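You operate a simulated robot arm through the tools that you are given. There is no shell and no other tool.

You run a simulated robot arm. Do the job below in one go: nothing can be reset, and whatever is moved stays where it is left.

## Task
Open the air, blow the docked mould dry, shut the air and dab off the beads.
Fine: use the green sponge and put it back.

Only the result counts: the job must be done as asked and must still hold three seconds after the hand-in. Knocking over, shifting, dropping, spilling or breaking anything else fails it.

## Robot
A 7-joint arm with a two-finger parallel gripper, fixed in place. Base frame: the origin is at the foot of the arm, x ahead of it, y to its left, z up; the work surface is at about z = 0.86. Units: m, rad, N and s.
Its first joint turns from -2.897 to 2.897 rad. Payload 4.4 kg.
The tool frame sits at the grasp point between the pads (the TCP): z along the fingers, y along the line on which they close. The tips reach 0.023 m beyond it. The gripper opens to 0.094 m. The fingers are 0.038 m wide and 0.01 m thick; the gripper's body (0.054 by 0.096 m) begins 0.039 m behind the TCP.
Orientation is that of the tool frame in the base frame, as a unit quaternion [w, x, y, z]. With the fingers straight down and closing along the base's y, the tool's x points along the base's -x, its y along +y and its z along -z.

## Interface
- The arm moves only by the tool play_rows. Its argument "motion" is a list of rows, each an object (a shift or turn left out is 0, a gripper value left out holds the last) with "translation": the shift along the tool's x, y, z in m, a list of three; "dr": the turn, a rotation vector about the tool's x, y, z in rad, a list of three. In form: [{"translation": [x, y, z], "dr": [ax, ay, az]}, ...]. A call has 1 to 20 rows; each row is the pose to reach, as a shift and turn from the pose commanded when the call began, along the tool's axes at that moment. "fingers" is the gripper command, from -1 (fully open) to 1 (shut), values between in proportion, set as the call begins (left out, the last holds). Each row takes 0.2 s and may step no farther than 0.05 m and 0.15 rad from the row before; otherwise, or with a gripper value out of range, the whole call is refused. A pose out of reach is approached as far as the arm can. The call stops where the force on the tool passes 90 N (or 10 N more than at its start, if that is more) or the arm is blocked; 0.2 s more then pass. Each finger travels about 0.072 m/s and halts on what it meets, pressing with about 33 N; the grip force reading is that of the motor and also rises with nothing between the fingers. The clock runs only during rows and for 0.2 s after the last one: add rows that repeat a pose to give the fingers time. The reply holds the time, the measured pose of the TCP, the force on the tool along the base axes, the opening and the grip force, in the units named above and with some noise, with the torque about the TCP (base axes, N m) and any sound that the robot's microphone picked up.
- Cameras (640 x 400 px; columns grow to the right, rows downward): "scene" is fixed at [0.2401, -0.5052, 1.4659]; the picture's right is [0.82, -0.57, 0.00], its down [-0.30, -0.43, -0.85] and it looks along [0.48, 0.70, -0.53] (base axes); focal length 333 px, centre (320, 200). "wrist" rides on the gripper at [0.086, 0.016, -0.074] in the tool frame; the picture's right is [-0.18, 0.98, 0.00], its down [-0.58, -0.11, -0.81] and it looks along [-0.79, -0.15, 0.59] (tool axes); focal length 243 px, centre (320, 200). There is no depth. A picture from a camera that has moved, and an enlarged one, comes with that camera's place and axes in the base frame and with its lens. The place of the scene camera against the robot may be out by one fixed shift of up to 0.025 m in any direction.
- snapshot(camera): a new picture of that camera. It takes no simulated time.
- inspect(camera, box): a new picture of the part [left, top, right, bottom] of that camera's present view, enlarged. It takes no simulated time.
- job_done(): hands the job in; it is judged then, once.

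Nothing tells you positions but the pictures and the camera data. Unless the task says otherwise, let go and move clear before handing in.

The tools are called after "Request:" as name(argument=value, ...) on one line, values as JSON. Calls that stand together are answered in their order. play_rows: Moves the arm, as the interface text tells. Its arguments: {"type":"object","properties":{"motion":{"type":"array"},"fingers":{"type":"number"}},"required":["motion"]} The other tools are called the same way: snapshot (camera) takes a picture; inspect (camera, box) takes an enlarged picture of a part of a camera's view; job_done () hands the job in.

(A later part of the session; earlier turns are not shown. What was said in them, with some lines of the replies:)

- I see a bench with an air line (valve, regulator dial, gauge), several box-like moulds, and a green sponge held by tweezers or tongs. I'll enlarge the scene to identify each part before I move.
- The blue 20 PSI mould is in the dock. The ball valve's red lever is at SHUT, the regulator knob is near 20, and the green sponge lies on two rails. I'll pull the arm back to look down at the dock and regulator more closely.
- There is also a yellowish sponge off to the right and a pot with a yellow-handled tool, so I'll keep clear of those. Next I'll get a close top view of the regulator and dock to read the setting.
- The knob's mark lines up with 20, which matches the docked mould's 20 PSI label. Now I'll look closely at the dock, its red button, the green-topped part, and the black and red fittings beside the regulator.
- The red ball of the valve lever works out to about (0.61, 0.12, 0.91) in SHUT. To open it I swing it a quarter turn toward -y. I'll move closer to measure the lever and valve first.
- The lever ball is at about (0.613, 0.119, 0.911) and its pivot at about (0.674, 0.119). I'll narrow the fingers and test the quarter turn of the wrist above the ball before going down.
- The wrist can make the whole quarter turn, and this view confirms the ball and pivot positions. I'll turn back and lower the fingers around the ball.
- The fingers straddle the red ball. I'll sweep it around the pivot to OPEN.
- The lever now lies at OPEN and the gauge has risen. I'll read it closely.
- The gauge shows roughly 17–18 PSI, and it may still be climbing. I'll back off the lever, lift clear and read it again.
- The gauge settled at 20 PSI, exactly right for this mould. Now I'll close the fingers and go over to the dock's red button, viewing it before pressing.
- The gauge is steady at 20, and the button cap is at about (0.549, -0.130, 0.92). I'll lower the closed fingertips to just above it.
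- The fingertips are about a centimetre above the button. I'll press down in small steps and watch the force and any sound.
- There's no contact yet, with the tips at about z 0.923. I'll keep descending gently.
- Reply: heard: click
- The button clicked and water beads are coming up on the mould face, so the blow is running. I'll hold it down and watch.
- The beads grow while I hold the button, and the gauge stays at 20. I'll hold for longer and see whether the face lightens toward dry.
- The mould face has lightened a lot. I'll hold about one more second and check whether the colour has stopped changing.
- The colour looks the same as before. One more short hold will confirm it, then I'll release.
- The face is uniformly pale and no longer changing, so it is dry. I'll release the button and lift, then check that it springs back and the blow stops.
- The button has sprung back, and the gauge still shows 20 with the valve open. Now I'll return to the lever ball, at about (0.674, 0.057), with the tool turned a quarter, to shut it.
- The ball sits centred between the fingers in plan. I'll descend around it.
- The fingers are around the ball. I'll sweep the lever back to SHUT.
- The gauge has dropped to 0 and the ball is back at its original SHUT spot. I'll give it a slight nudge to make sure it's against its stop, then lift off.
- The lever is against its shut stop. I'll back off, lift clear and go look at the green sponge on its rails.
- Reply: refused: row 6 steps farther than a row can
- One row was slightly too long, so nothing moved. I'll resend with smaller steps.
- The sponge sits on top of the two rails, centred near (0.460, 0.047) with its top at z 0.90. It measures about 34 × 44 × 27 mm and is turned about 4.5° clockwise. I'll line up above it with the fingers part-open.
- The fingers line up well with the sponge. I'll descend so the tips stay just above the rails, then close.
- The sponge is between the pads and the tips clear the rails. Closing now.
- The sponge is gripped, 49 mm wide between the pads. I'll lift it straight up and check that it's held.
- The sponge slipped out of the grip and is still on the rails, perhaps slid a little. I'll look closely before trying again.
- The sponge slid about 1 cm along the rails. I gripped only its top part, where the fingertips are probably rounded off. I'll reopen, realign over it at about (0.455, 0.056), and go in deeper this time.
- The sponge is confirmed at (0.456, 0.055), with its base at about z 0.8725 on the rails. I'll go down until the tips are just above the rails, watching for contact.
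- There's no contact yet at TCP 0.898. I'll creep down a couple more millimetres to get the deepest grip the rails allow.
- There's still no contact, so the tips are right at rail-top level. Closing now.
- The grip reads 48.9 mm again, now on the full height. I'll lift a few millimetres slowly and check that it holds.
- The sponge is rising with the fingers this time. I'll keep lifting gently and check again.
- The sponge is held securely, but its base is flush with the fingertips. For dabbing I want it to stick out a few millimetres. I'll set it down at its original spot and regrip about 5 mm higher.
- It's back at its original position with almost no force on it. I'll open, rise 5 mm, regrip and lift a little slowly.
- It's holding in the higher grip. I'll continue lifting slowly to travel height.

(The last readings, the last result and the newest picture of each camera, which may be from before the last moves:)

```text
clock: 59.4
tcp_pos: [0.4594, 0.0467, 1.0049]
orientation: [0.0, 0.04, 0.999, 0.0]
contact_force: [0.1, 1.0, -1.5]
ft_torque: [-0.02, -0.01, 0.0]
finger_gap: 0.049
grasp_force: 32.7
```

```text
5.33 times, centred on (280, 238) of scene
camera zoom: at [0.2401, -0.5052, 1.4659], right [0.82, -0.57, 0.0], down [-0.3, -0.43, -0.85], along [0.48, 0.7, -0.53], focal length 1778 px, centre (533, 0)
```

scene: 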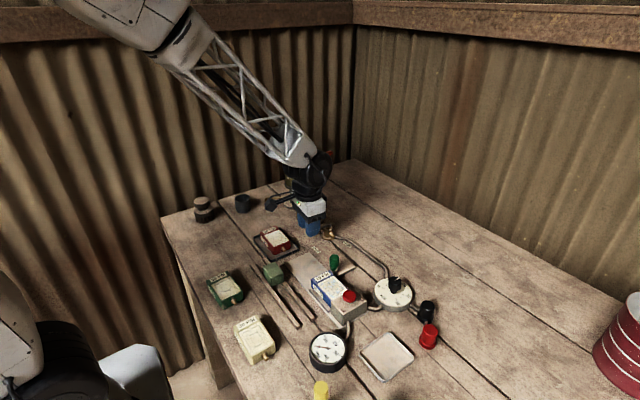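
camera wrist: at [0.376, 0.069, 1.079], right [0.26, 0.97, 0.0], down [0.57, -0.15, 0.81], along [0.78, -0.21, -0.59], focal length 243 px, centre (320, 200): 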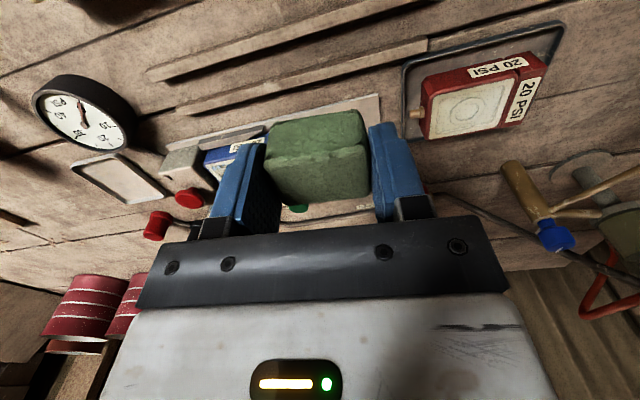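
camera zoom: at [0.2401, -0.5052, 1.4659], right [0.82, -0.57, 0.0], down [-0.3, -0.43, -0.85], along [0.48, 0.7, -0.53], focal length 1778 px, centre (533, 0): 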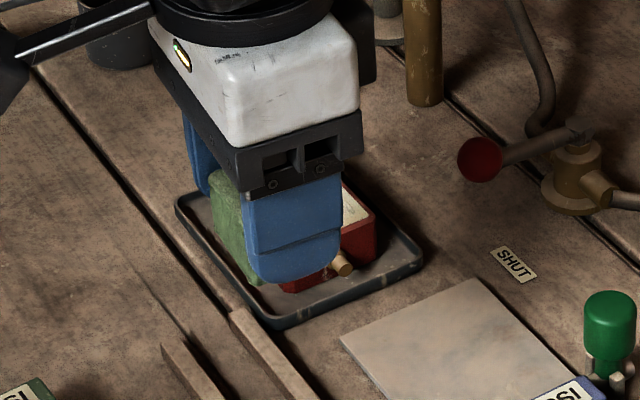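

The sponge is secure. Now I'll carry it over the docked mould, turning a quarter so the fingers straddle the mould's x sides and clear the block.

Request:
play_rows(motion=[{"translation": [-0.0067, -0.0082, 0], "dr": [0, 0, -0.11]}, {"translation": [-0.0133, -0.0163, 0], "dr": [0, 0, -0.22]}, {"translation": [-0.02, -0.0245, 0], "dr": [0, 0, -0.33]}, {"translation": [-0.0266, -0.0326, 0], "dr": [0, 0, -0.44]}, {"translation": [-0.0333, -0.0408, 0], "dr": [0, 0, -0.55]}, {"translation": [-0.04, -0.0489, 0], "dr": [0, 0, -0.66]}, {"translation": [-0.0466, -0.0571, 0], "dr": [0, 0, -0.77]}, {"translation": [-0.0533, -0.0652, 0], "dr": [0, 0, -0.88]}, {"translation": [-0.0599, -0.0734, 0], "dr": [0, 0, -0.99]}, {"translation": [-0.0666, -0.0815, 0], "dr": [0, 0, -1.1]}, {"translation": [-0.0733, -0.0897, 0], "dr": [0, 0, -1.21]}, {"translation": [-0.0799, -0.0978, 0], "dr": [0, 0, -1.32]}, {"translation": [-0.0866, -0.106, 0], "dr": [0, 0, -1.43]}, {"translation": [-0.0932, -0.1141, 0], "dr": [0, 0, -1.54]}, {"translation": [-0.0999, -0.1223, 0], "dr": [0, 0, -1.651]}, {"translation": [-0.0999, -0.1223, 0], "dr": [0, 0, -1.651]}])

Request:
snapshot(camera="wrist")

Request:
inspect(camera="scene", box=[290, 220, 390, 310])

```text
clock: 62.8
tcp_pos: [0.5501, -0.0851, 1.0056]
orientation: [0.0, 0.708, -0.706, 0.0]
contact_force: [-0.7, -0.8, -0.3]
ft_torque: [-0.01, -0.01, 0.01]
finger_gap: 0.0487
grasp_force: 33.3
```

```text
taken
camera wrist: at [0.5344, -0.1719, 1.0802], right [-0.98, 0.18, 0.0], down [0.11, 0.58, 0.81], along [0.15, 0.79, -0.59], focal length 243 px, centre (320, 200)
```

wrist: 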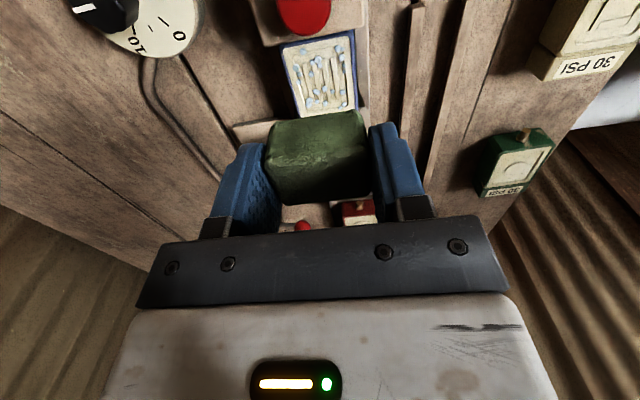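

```text
4.44 times, centred on (340, 265) of scene
camera zoom: at [0.2401, -0.5052, 1.4659], right [0.82, -0.57, 0.0], down [-0.3, -0.43, -0.85], along [0.48, 0.7, -0.53], focal length 1482 px, centre (231, -89)
```

zoom: 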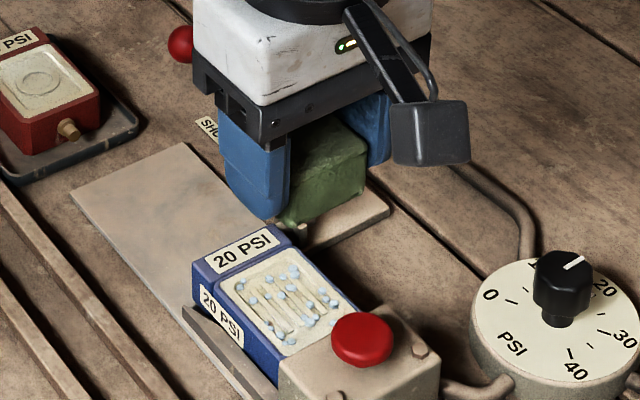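

I'm above the mould. I'll check the mould's position relative to the sponge in this view before lowering.

Request:
inspect(camera="wrist", box=[240, 0, 400, 120])

Request:
inspect(camera="scene", box=[320, 250, 390, 305])

```text
3.33 times, centred on (320, 60) of wrist
camera zoom: at [0.5344, -0.1719, 1.0802], right [-0.98, 0.18, 0.0], down [0.11, 0.58, 0.81], along [0.15, 0.79, -0.59], focal length 809 px, centre (320, 667)
```

zoom: 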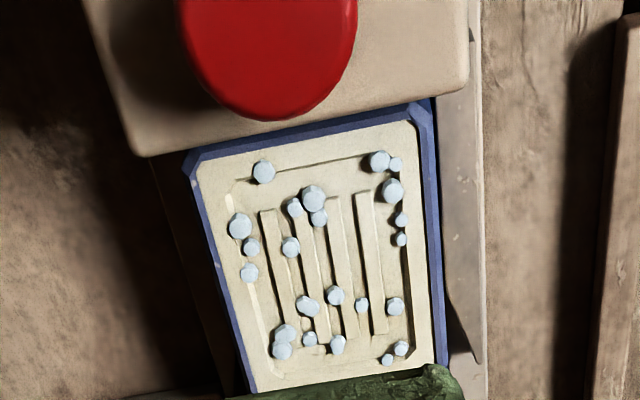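

```text
7.27 times, centred on (355, 278) of scene
camera zoom: at [0.2401, -0.5052, 1.4659], right [0.82, -0.57, 0.0], down [-0.3, -0.43, -0.85], along [0.48, 0.7, -0.53], focal length 2425 px, centre (66, -364)
```

zoom: 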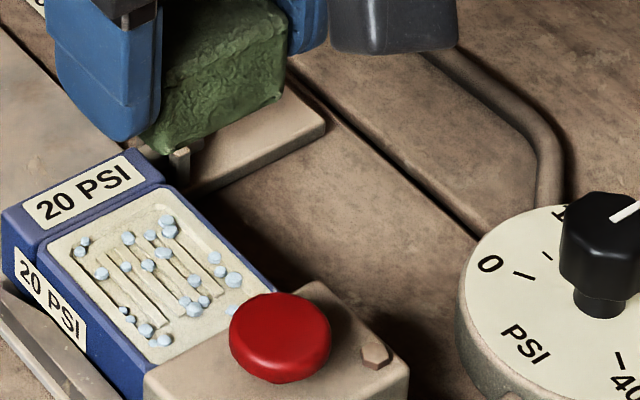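

The mould face spans x 0.5275–0.5745 and y -0.103 to -0.042. The beads lie within that, and the block edge is at about y -0.110. I'll do the first dab near the block side, at y about -0.0855, descending slowly.

Request:
play_rows(motion=[{"translation": [0.0025, 0, 0.02]}, {"translation": [0.0025, 0, 0.045]}, {"translation": [0.0025, 0, 0.062]}, {"translation": [0.0025, 0, 0.07]}, {"translation": [0.0025, 0, 0.075]}, {"translation": [0.0025, 0, 0.077]}])

Request:
inspect(camera="scene", box=[300, 235, 390, 305])

Request:
snapshot(camera="wrist")

```text
clock: 64.2
tcp_pos: [0.5497, -0.0876, 0.9274]
orientation: [-0.001, 0.707, -0.707, 0.0]
contact_force: [-0.1, -0.3, -0.3]
ft_torque: [0.0, -0.02, -0.01]
finger_gap: 0.049
grasp_force: 33.1
```

```text
5.71 times, centred on (345, 270) of scene
camera zoom: at [0.2401, -0.5052, 1.4659], right [0.82, -0.57, 0.0], down [-0.3, -0.43, -0.85], along [0.48, 0.7, -0.53], focal length 1905 px, centre (177, -200)
```

zoom: 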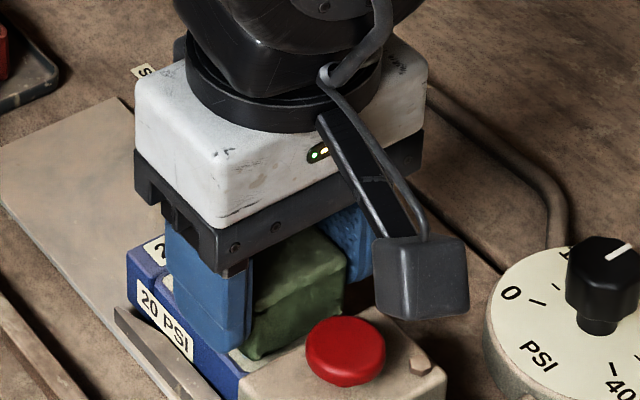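

```text
taken
camera wrist: at [0.5346, -0.1741, 1.0027], right [-0.98, 0.18, 0.0], down [0.11, 0.58, 0.81], along [0.15, 0.79, -0.59], focal length 243 px, centre (320, 200)
```

wrist: 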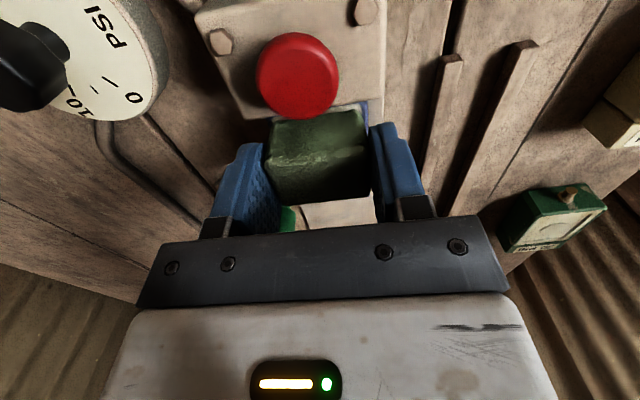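

The sponge is just above the face and clear of the button block. I'll press down slowly until I feel light contact.

Request:
play_rows(motion=[{"translation": [0, 0, 0.001]}, {"translation": [0, 0, 0.002]}, {"translation": [0, 0, 0.003]}, {"translation": [0, 0, 0.004]}])

```text
clock: 65.2
tcp_pos: [0.5501, -0.0867, 0.9237]
orientation: [0.0, -0.707, 0.707, -0.001]
contact_force: [-0.3, -1.4, 0.2]
ft_torque: [-0.01, 0.01, -0.01]
finger_gap: 0.049
grasp_force: 33.1
```

Request:
play_rows(motion=[{"translation": [0, 0, 0.001]}, {"translation": [0, 0, 0.002]}, {"translation": [0, 0, 0.003]}])

Request:
inspect(camera="scene", box=[300, 235, 390, 305])

```text
clock: 66.0
tcp_pos: [0.5515, -0.0873, 0.922]
orientation: [-0.002, 0.707, -0.707, 0.002]
contact_force: [-9.3, 4.3, 56.6]
ft_torque: [0.1, 0.36, -0.05]
finger_gap: 0.0496
grasp_force: 33.1
```

```text
5.71 times, centred on (345, 270) of scene
camera zoom: at [0.2401, -0.5052, 1.4659], right [0.82, -0.57, 0.0], down [-0.3, -0.43, -0.85], along [0.48, 0.7, -0.53], focal length 1905 px, centre (177, -200)
```

zoom: 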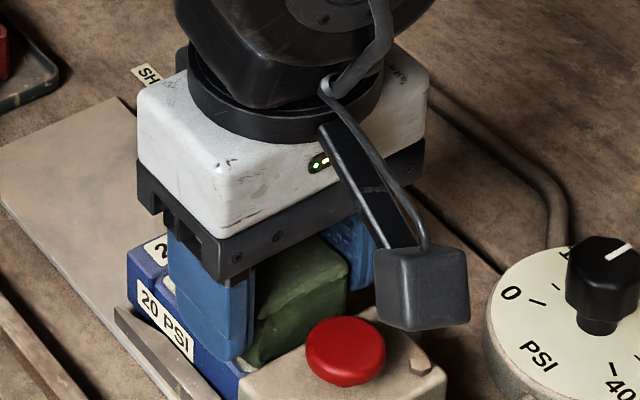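

Contact came quickly: 57 N, since the arm is stiff. I'll back straight off and check the sponge, the mould and the beads.

Request:
play_rows(motion=[{"translation": [0, 0, -0.002]}, {"translation": [0, 0, -0.006]}, {"translation": [0, 0, -0.015]}, {"translation": [0, 0, -0.03]}])

Request:
inspect(camera="scene", box=[300, 235, 390, 305])

Request:
snapshot(camera="wrist")

```text
clock: 67.0
tcp_pos: [0.5501, -0.0851, 0.95]
orientation: [-0.001, -0.707, 0.707, 0.001]
contact_force: [0.2, 0.8, -0.1]
ft_torque: [-0.04, 0.0, -0.01]
finger_gap: 0.049
grasp_force: 33.4
```

```text
5.71 times, centred on (345, 270) of scene
camera zoom: at [0.2401, -0.5052, 1.4659], right [0.82, -0.57, 0.0], down [-0.3, -0.43, -0.85], along [0.48, 0.7, -0.53], focal length 1905 px, centre (177, -200)
```

zoom: 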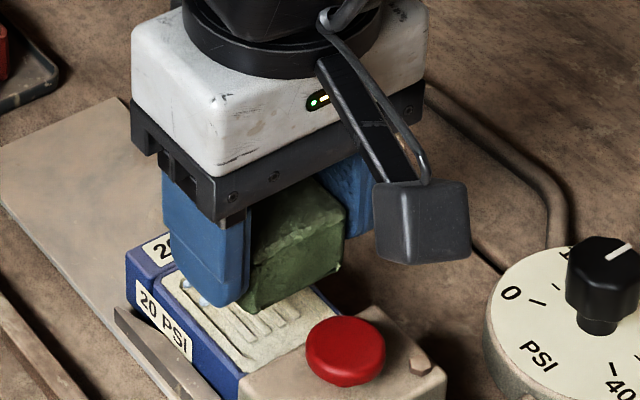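

```text
taken
camera wrist: at [0.5345, -0.1724, 1.0254], right [-0.98, 0.18, 0.0], down [0.11, 0.58, 0.81], along [0.15, 0.79, -0.59], focal length 243 px, centre (320, 200)
```

wrist: 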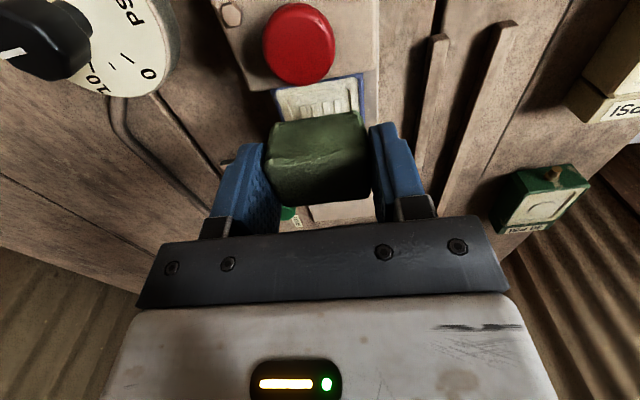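

The beads on the block side are gone and the sponge is still held. Now I'll do the second dab toward the rear, at y about -0.064, with a gentler approach.

Request:
play_rows(motion=[{"translation": [-0.0215, 0, 0]}, {"translation": [-0.0215, 0, 0.015]}, {"translation": [-0.0215, 0, 0.022]}, {"translation": [-0.0215, 0, 0.025]}, {"translation": [-0.0215, 0, 0.0265]}])

Request:
inspect(camera="scene", box=[300, 235, 390, 305])

Request:
inspect(camera="wrist", box=[240, 0, 400, 120])

```text
clock: 68.2
tcp_pos: [0.5499, -0.0643, 0.9237]
orientation: [0.001, -0.707, 0.707, -0.001]
contact_force: [0.0, 0.2, 0.4]
ft_torque: [0.0, -0.01, -0.04]
finger_gap: 0.0491
grasp_force: 33.0
```

```text
5.71 times, centred on (345, 270) of scene
camera zoom: at [0.2401, -0.5052, 1.4659], right [0.82, -0.57, 0.0], down [-0.3, -0.43, -0.85], along [0.48, 0.7, -0.53], focal length 1905 px, centre (177, -200)
```

zoom: 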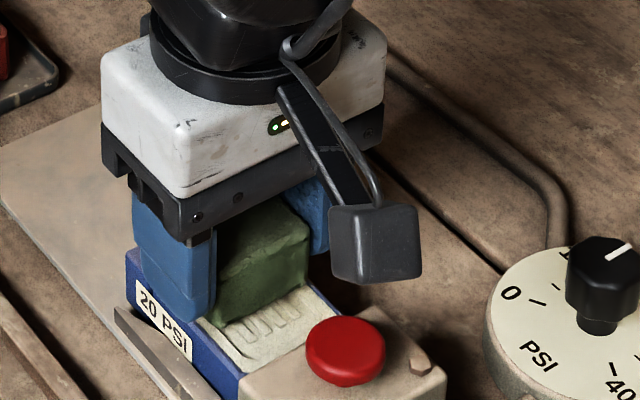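

```text
3.33 times, centred on (320, 60) of wrist
camera zoom: at [0.5346, -0.1515, 0.9992], right [-0.98, 0.18, 0.0], down [0.11, 0.58, 0.81], along [0.15, 0.79, -0.59], focal length 809 px, centre (320, 667)
```

zoom: 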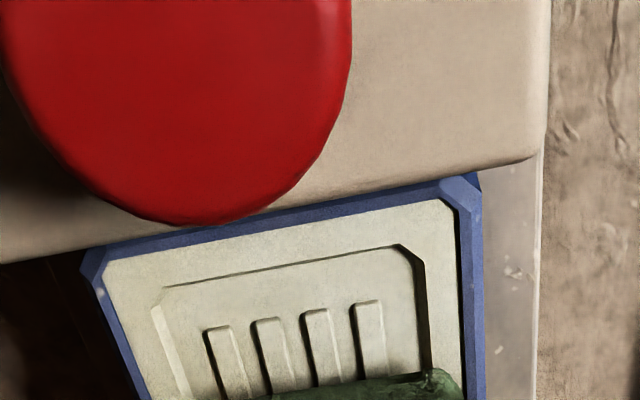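

The front half of the face is clean. I'll lower the last millimetre or two in half-millimetre steps.

Request:
play_rows(motion=[{"translation": [0, 0, 0.0005]}, {"translation": [0, 0, 0.001]}, {"translation": [0, 0, 0.0015]}])

```text
clock: 69.0
tcp_pos: [0.5512, -0.0645, 0.9236]
orientation: [0.0, 0.708, -0.707, 0.0]
contact_force: [-3.5, -1.4, 7.1]
ft_torque: [-0.12, 0.04, -0.04]
finger_gap: 0.0491
grasp_force: 33.5
```

I have a light 7 N contact. I'll hold briefly, then lift and look.

Request:
play_rows(motion=[{"translation": [0, 0, 0.0003]}, {"translation": [0, 0, 0.0003]}, {"translation": [0, 0, 0.0003]}])

Request:
play_rows(motion=[{"translation": [0, 0, -0.003]}, {"translation": [0, 0, -0.01]}, {"translation": [0, 0, -0.03]}, {"translation": [0, 0, -0.06]}, {"translation": [0, 0, -0.08]}, {"translation": [0, 0, -0.08]}])

Request:
inspect(camera="scene", box=[300, 235, 390, 305])

Request:
snapshot(camera="wrist")

Request:
inspect(camera="wrist", box=[240, 0, 400, 120])

```text
clock: 69.8
tcp_pos: [0.5505, -0.0631, 0.9229]
orientation: [0.0, -0.707, 0.707, 0.0]
contact_force: [-1.7, -1.8, 18.5]
ft_torque: [0.0, 0.02, 0.01]
finger_gap: 0.049
grasp_force: 33.5
```

```text
clock: 71.2
tcp_pos: [0.5498, -0.064, 1.0032]
orientation: [0.0, -0.707, 0.707, 0.0]
contact_force: [1.0, 0.8, -0.2]
ft_torque: [-0.03, -0.01, -0.01]
finger_gap: 0.0491
grasp_force: 33.0
```

```text
5.71 times, centred on (345, 270) of scene
camera zoom: at [0.2401, -0.5052, 1.4659], right [0.82, -0.57, 0.0], down [-0.3, -0.43, -0.85], along [0.48, 0.7, -0.53], focal length 1905 px, centre (177, -200)
```

zoom: 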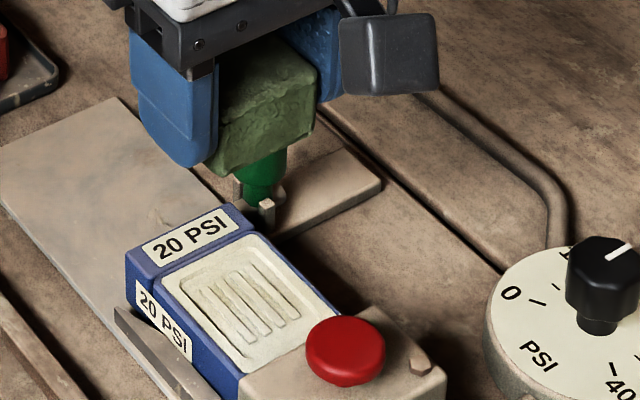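

```text
taken
camera wrist: at [0.5348, -0.1512, 1.0779], right [-0.98, 0.18, 0.0], down [0.11, 0.58, 0.81], along [0.15, 0.79, -0.59], focal length 243 px, centre (320, 200)
```

wrist: 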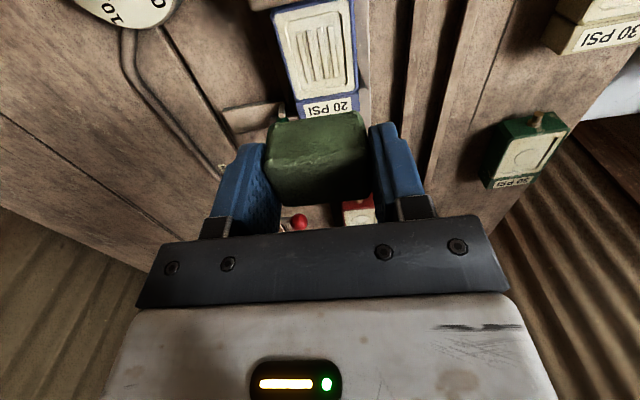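

```text
3.33 times, centred on (320, 60) of wrist
camera zoom: at [0.5348, -0.1512, 1.0779], right [-0.98, 0.18, 0.0], down [0.11, 0.58, 0.81], along [0.15, 0.79, -0.59], focal length 809 px, centre (320, 667)
```

zoom: 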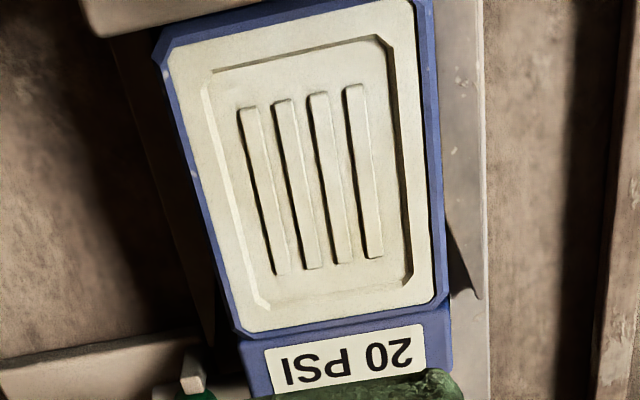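

The face is clean, with no beads left. I'll carry the sponge back over its original spot on the rails, turning the wrist back.

Request:
inspect(camera="scene", box=[315, 265, 365, 305])

Request:
play_rows(motion=[{"translation": [-0.0074, 0.006, 0], "dr": [0, 0, 0.11]}, {"translation": [-0.0148, 0.012, 0], "dr": [0, 0, 0.22]}, {"translation": [-0.0222, 0.018, 0], "dr": [0, 0, 0.33]}, {"translation": [-0.0296, 0.0239, 0], "dr": [0, 0, 0.44]}, {"translation": [-0.037, 0.0299, 0], "dr": [0, 0, 0.55]}, {"translation": [-0.0444, 0.0359, 0], "dr": [0, 0, 0.66]}, {"translation": [-0.0518, 0.0419, 0], "dr": [0, 0, 0.77]}, {"translation": [-0.0591, 0.0479, 0], "dr": [0, 0, 0.88]}, {"translation": [-0.0665, 0.0539, 0], "dr": [0, 0, 0.99]}, {"translation": [-0.0739, 0.0599, 0], "dr": [0, 0, 1.1]}, {"translation": [-0.0813, 0.0659, 0], "dr": [0, 0, 1.21]}, {"translation": [-0.0887, 0.0718, 0], "dr": [0, 0, 1.32]}, {"translation": [-0.0961, 0.0778, 0], "dr": [0, 0, 1.43]}, {"translation": [-0.1035, 0.0838, 0], "dr": [0, 0, 1.54]}, {"translation": [-0.1109, 0.0898, 0], "dr": [0, 0, 1.651]}, {"translation": [-0.1109, 0.0898, 0], "dr": [0, 0, 1.651]}])

Request:
snapshot(camera="wrist")

Request:
inspect(camera="scene", box=[230, 200, 330, 275])

```text
10.00 times, centred on (340, 285) of scene
camera zoom: at [0.2401, -0.5052, 1.4659], right [0.82, -0.57, 0.0], down [-0.3, -0.43, -0.85], along [0.48, 0.7, -0.53], focal length 3334 px, centre (120, -650)
```

zoom: 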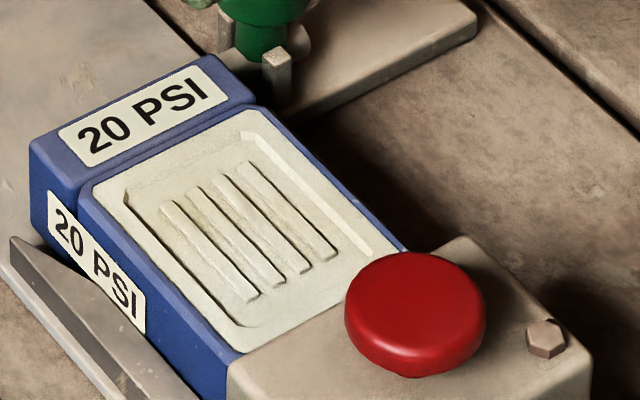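

```text
clock: 74.6
tcp_pos: [0.4608, 0.0455, 1.0014]
orientation: [-0.001, 0.04, 0.999, 0.0]
contact_force: [-0.1, 0.1, 0.0]
ft_torque: [0.01, 0.03, 0.02]
finger_gap: 0.0491
grasp_force: 32.9
```

```text
taken
camera wrist: at [0.3759, 0.0683, 1.0769], right [0.26, 0.96, 0.0], down [0.57, -0.16, 0.81], along [0.78, -0.21, -0.59], focal length 243 px, centre (320, 200)
```

wrist: 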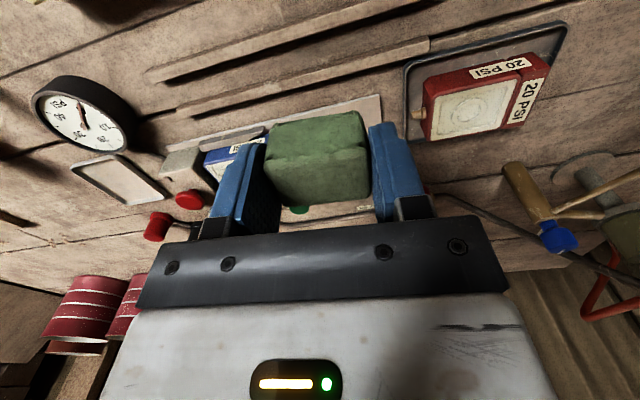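

```text
5.33 times, centred on (280, 238) of scene
camera zoom: at [0.2401, -0.5052, 1.4659], right [0.82, -0.57, 0.0], down [-0.3, -0.43, -0.85], along [0.48, 0.7, -0.53], focal length 1778 px, centre (533, 0)
```

zoom: 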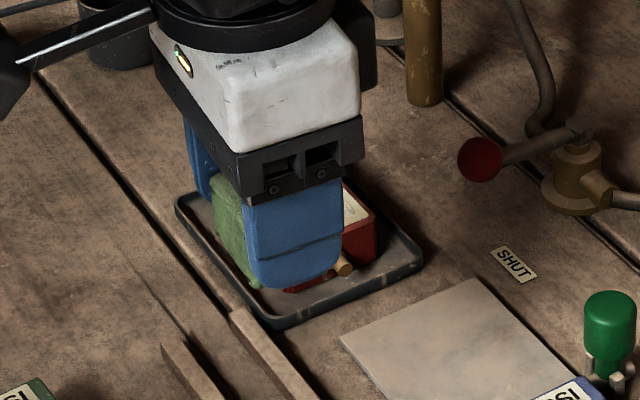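

The mould face is confirmed clean. I'll lower the sponge slowly onto the rails at its original place.

Request:
play_rows(motion=[{"translation": [0, 0, 0.02]}, {"translation": [0, 0, 0.045]}, {"translation": [0, 0, 0.07]}, {"translation": [0, 0, 0.085]}, {"translation": [0, 0, 0.093]}, {"translation": [0, 0, 0.097]}, {"translation": [0, 0, 0.099]}])

Request:
inspect(camera="scene", box=[235, 235, 315, 295])

```text
clock: 76.2
tcp_pos: [0.4605, 0.0458, 0.9018]
orientation: [-0.001, 0.04, 0.999, 0.0]
contact_force: [0.8, -0.5, 0.2]
ft_torque: [-0.03, -0.01, 0.0]
finger_gap: 0.0491
grasp_force: 32.7
```

```text
6.67 times, centred on (275, 265) of scene
camera zoom: at [0.2401, -0.5052, 1.4659], right [0.82, -0.57, 0.0], down [-0.3, -0.43, -0.85], along [0.48, 0.7, -0.53], focal length 2223 px, centre (620, -233)
```

zoom: 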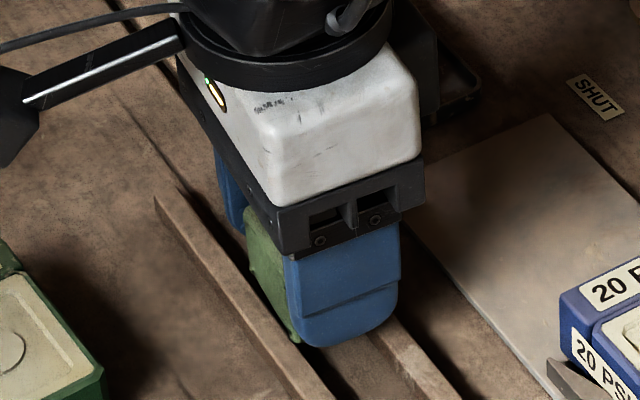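

No contact yet. I'll continue in half-millimetre steps.

Request:
play_rows(motion=[{"translation": [0, 0, 0.0005]}, {"translation": [0, 0, 0.001]}, {"translation": [0, 0, 0.0015]}, {"translation": [0, 0, 0.002]}])

```text
clock: 77.2
tcp_pos: [0.4586, 0.0456, 0.9015]
orientation: [0.0, 0.041, 0.999, -0.001]
contact_force: [0.5, -0.2, 0.3]
ft_torque: [-0.05, 0.0, 0.01]
finger_gap: 0.049
grasp_force: 33.2
```

Request:
play_rows(motion=[{"translation": [0, 0, 0.0005]}, {"translation": [0, 0, 0.001]}, {"translation": [0, 0, 0.0015]}])

```text
clock: 78.0
tcp_pos: [0.4596, 0.0478, 0.9009]
orientation: [0.001, 0.04, 0.999, 0.0]
contact_force: [-22.9, 1.6, 43.1]
ft_torque: [-0.09, 0.71, -0.06]
finger_gap: 0.0491
grasp_force: 33.4
```

The sponge has landed on the rails. I'll ease up a millimetre to relieve the load before opening.

Request:
play_rows(motion=[{"translation": [0, 0, -0.0006]}, {"translation": [0, 0, -0.001]}, {"translation": [0, 0, -0.001]}])

```text
clock: 78.8
tcp_pos: [0.462, 0.046, 0.8998]
orientation: [0.001, 0.04, 0.999, -0.001]
contact_force: [-6.5, -0.6, 31.3]
ft_torque: [-0.1, 0.12, -0.03]
finger_gap: 0.0491
grasp_force: 33.1
```

Request:
play_rows(motion=[{"translation": [0, 0, -0.0007]}, {"translation": [0, 0, -0.0013]}, {"translation": [0, 0, -0.0013]}])

```text
clock: 79.6
tcp_pos: [0.4608, 0.0458, 0.8999]
orientation: [-0.001, 0.04, 0.999, 0.0]
contact_force: [0.2, -0.6, -1.6]
ft_torque: [0.04, -0.03, 0.01]
finger_gap: 0.0491
grasp_force: 33.1
```

The load is gone and the sponge rests on the rails. I'll open the fingers just enough and rise straight up.

Request:
play_rows(motion=[{"translation": [0, 0, 0]}, {"translation": [0, 0, 0]}, {"translation": [0, 0, 0]}, {"translation": [0, 0, 0]}], fingers=-0.4)

Request:
snapshot(camera="wrist")

Request:
play_rows(motion=[{"translation": [0, 0, -0.01]}, {"translation": [0, 0, -0.03]}, {"translation": [0, 0, -0.07]}, {"translation": [0, 0, -0.11]}, {"translation": [0, 0, -0.11]}])

Request:
snapshot(camera="wrist")

Request:
inspect(camera="scene", box=[240, 240, 320, 300])

```text
clock: 80.6
tcp_pos: [0.4617, 0.0452, 0.9022]
orientation: [-0.001, 0.04, 0.999, 0.0]
contact_force: [0.3, 0.0, 0.0]
ft_torque: [0.01, 0.01, -0.05]
finger_gap: 0.0659
grasp_force: 0.0
```

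```text
taken
camera wrist: at [0.3769, 0.0683, 0.9762], right [0.26, 0.97, 0.0], down [0.57, -0.15, 0.81], along [0.78, -0.21, -0.59], focal length 243 px, centre (320, 200)
```

wrist: 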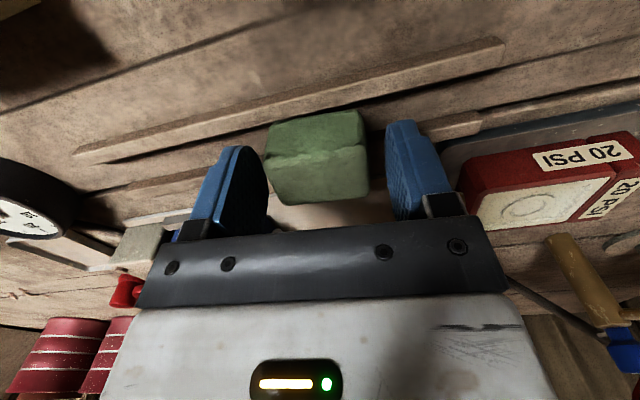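

```text
clock: 81.8
tcp_pos: [0.4595, 0.0455, 1.0133]
orientation: [0.0, 0.041, 0.999, 0.001]
contact_force: [0.1, -0.5, -0.2]
ft_torque: [0.01, -0.01, 0.02]
finger_gap: 0.0657
grasp_force: 0.0
```

```text
taken
camera wrist: at [0.3756, 0.0677, 1.0878], right [0.26, 0.97, 0.0], down [0.57, -0.15, 0.81], along [0.78, -0.21, -0.59], focal length 243 px, centre (320, 200)
```

wrist: 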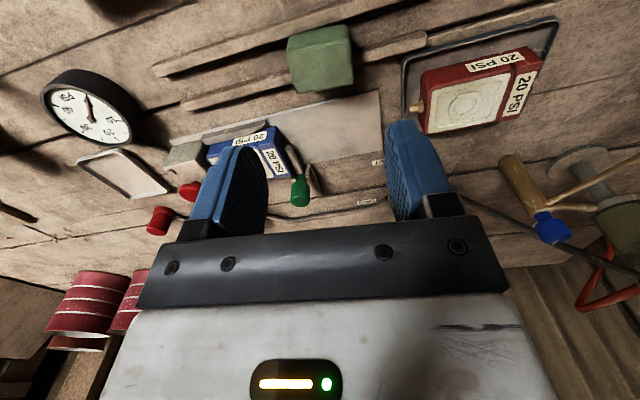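

```text
6.67 times, centred on (280, 270) of scene
camera zoom: at [0.2401, -0.5052, 1.4659], right [0.82, -0.57, 0.0], down [-0.3, -0.43, -0.85], along [0.48, 0.7, -0.53], focal length 2223 px, centre (587, -267)
```

zoom: 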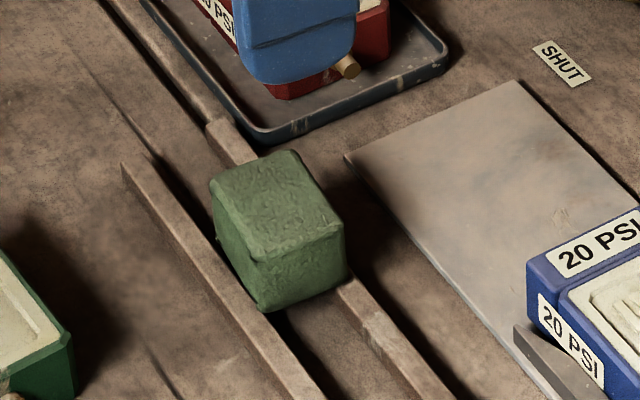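

The sponge is back within about a millimetre of where it started. I'll move the arm well clear and check the whole bench.

Request:
play_rows(motion=[{"translation": [0, 0, -0.04]}, {"translation": [0.03, 0, -0.08]}, {"translation": [0.06, 0, -0.11]}, {"translation": [0.06, 0, -0.13]}, {"translation": [0.06, 0, -0.13]}])

Request:
snapshot(camera="scene")

Request:
inspect(camera="scene", box=[290, 200, 450, 300])

Request:
inspect(camera="scene", box=[290, 260, 450, 380])

Request:
snapshot(camera="wrist")

```text
clock: 83.0
tcp_pos: [0.3994, 0.0515, 1.1434]
orientation: [0.0, 0.04, 0.999, 0.001]
contact_force: [-0.4, -0.3, -0.3]
ft_torque: [0.02, 0.01, -0.01]
finger_gap: 0.066
grasp_force: 0.1
```

```text
taken
```

scene: 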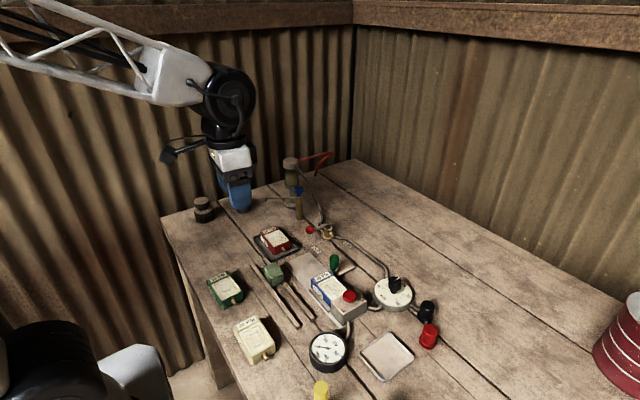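

```text
4.00 times, centred on (370, 250) of scene
camera zoom: at [0.2401, -0.5052, 1.4659], right [0.82, -0.57, 0.0], down [-0.3, -0.43, -0.85], along [0.48, 0.7, -0.53], focal length 1334 px, centre (120, 0)
```

zoom: 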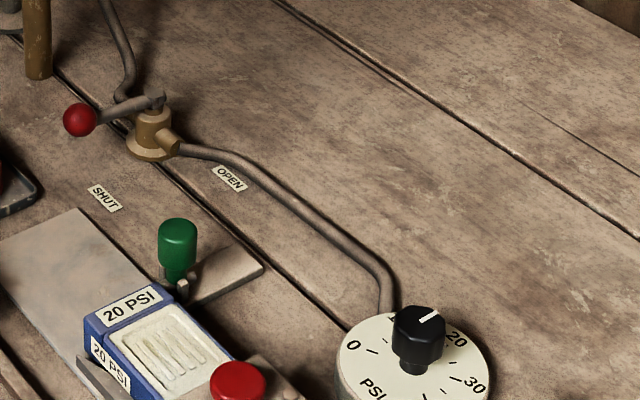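

```text
3.33 times, centred on (370, 320) of scene
camera zoom: at [0.2401, -0.5052, 1.4659], right [0.82, -0.57, 0.0], down [-0.3, -0.43, -0.85], along [0.48, 0.7, -0.53], focal length 1111 px, centre (153, -200)
```

zoom: 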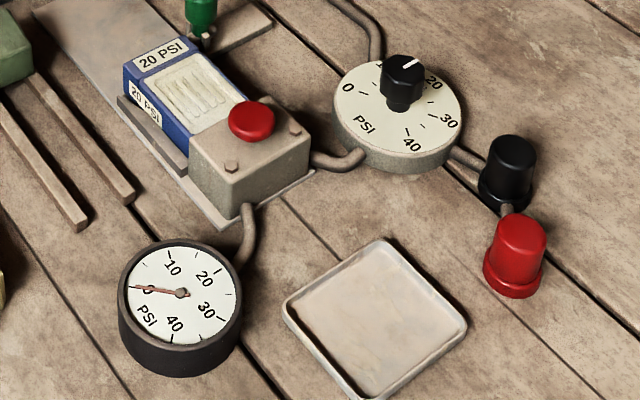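

```text
taken
camera wrist: at [0.3151, 0.0737, 1.2179], right [0.26, 0.97, 0.0], down [0.57, -0.15, 0.81], along [0.78, -0.21, -0.59], focal length 243 px, centre (320, 200)
```

wrist: 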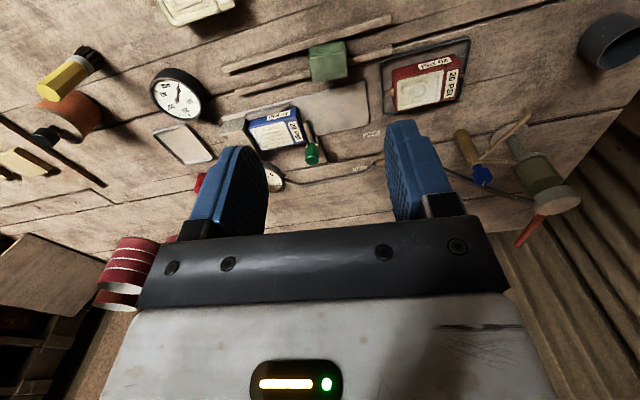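

The valve is shut with the gauge at 0, the docked mould is pale and bead-free, and the button is up. The sponge is back on its rails, everything else looks unmoved, and the arm is clear. Handing in.

Request:
job_done()

```text
The job is handed in.
```

The docked mould is blown dry and free of beads. The air is shut with the gauge at 0, and the green sponge is back on its rails. I handed the job in, but the reply only confirmed receipt, not a pass.

- **Air:** The regulator was already at 20, matching the mould's 20 PSI label, so I left it alone. The gauge settled at 20 PSI with the valve open.
- **Blow:** I held the dock's red button for about five seconds, until the face turned pale and stopped changing. The button sprang back when I let go.
- **Dabbing:** Two dabs with the green sponge took off all the beads. The first pressed harder than I intended, about 57 N, but pictures afterwards show no mark on the mould.
- **Sponge:** My first grip slipped and slid it about 1 cm along the rails. I regripped it, and after use set it down within about a millimetre of its starting spot. It touched the rails at about 43 N before I eased off.

Nothing else on the bench looks moved in the final pictures, and the arm is clear.
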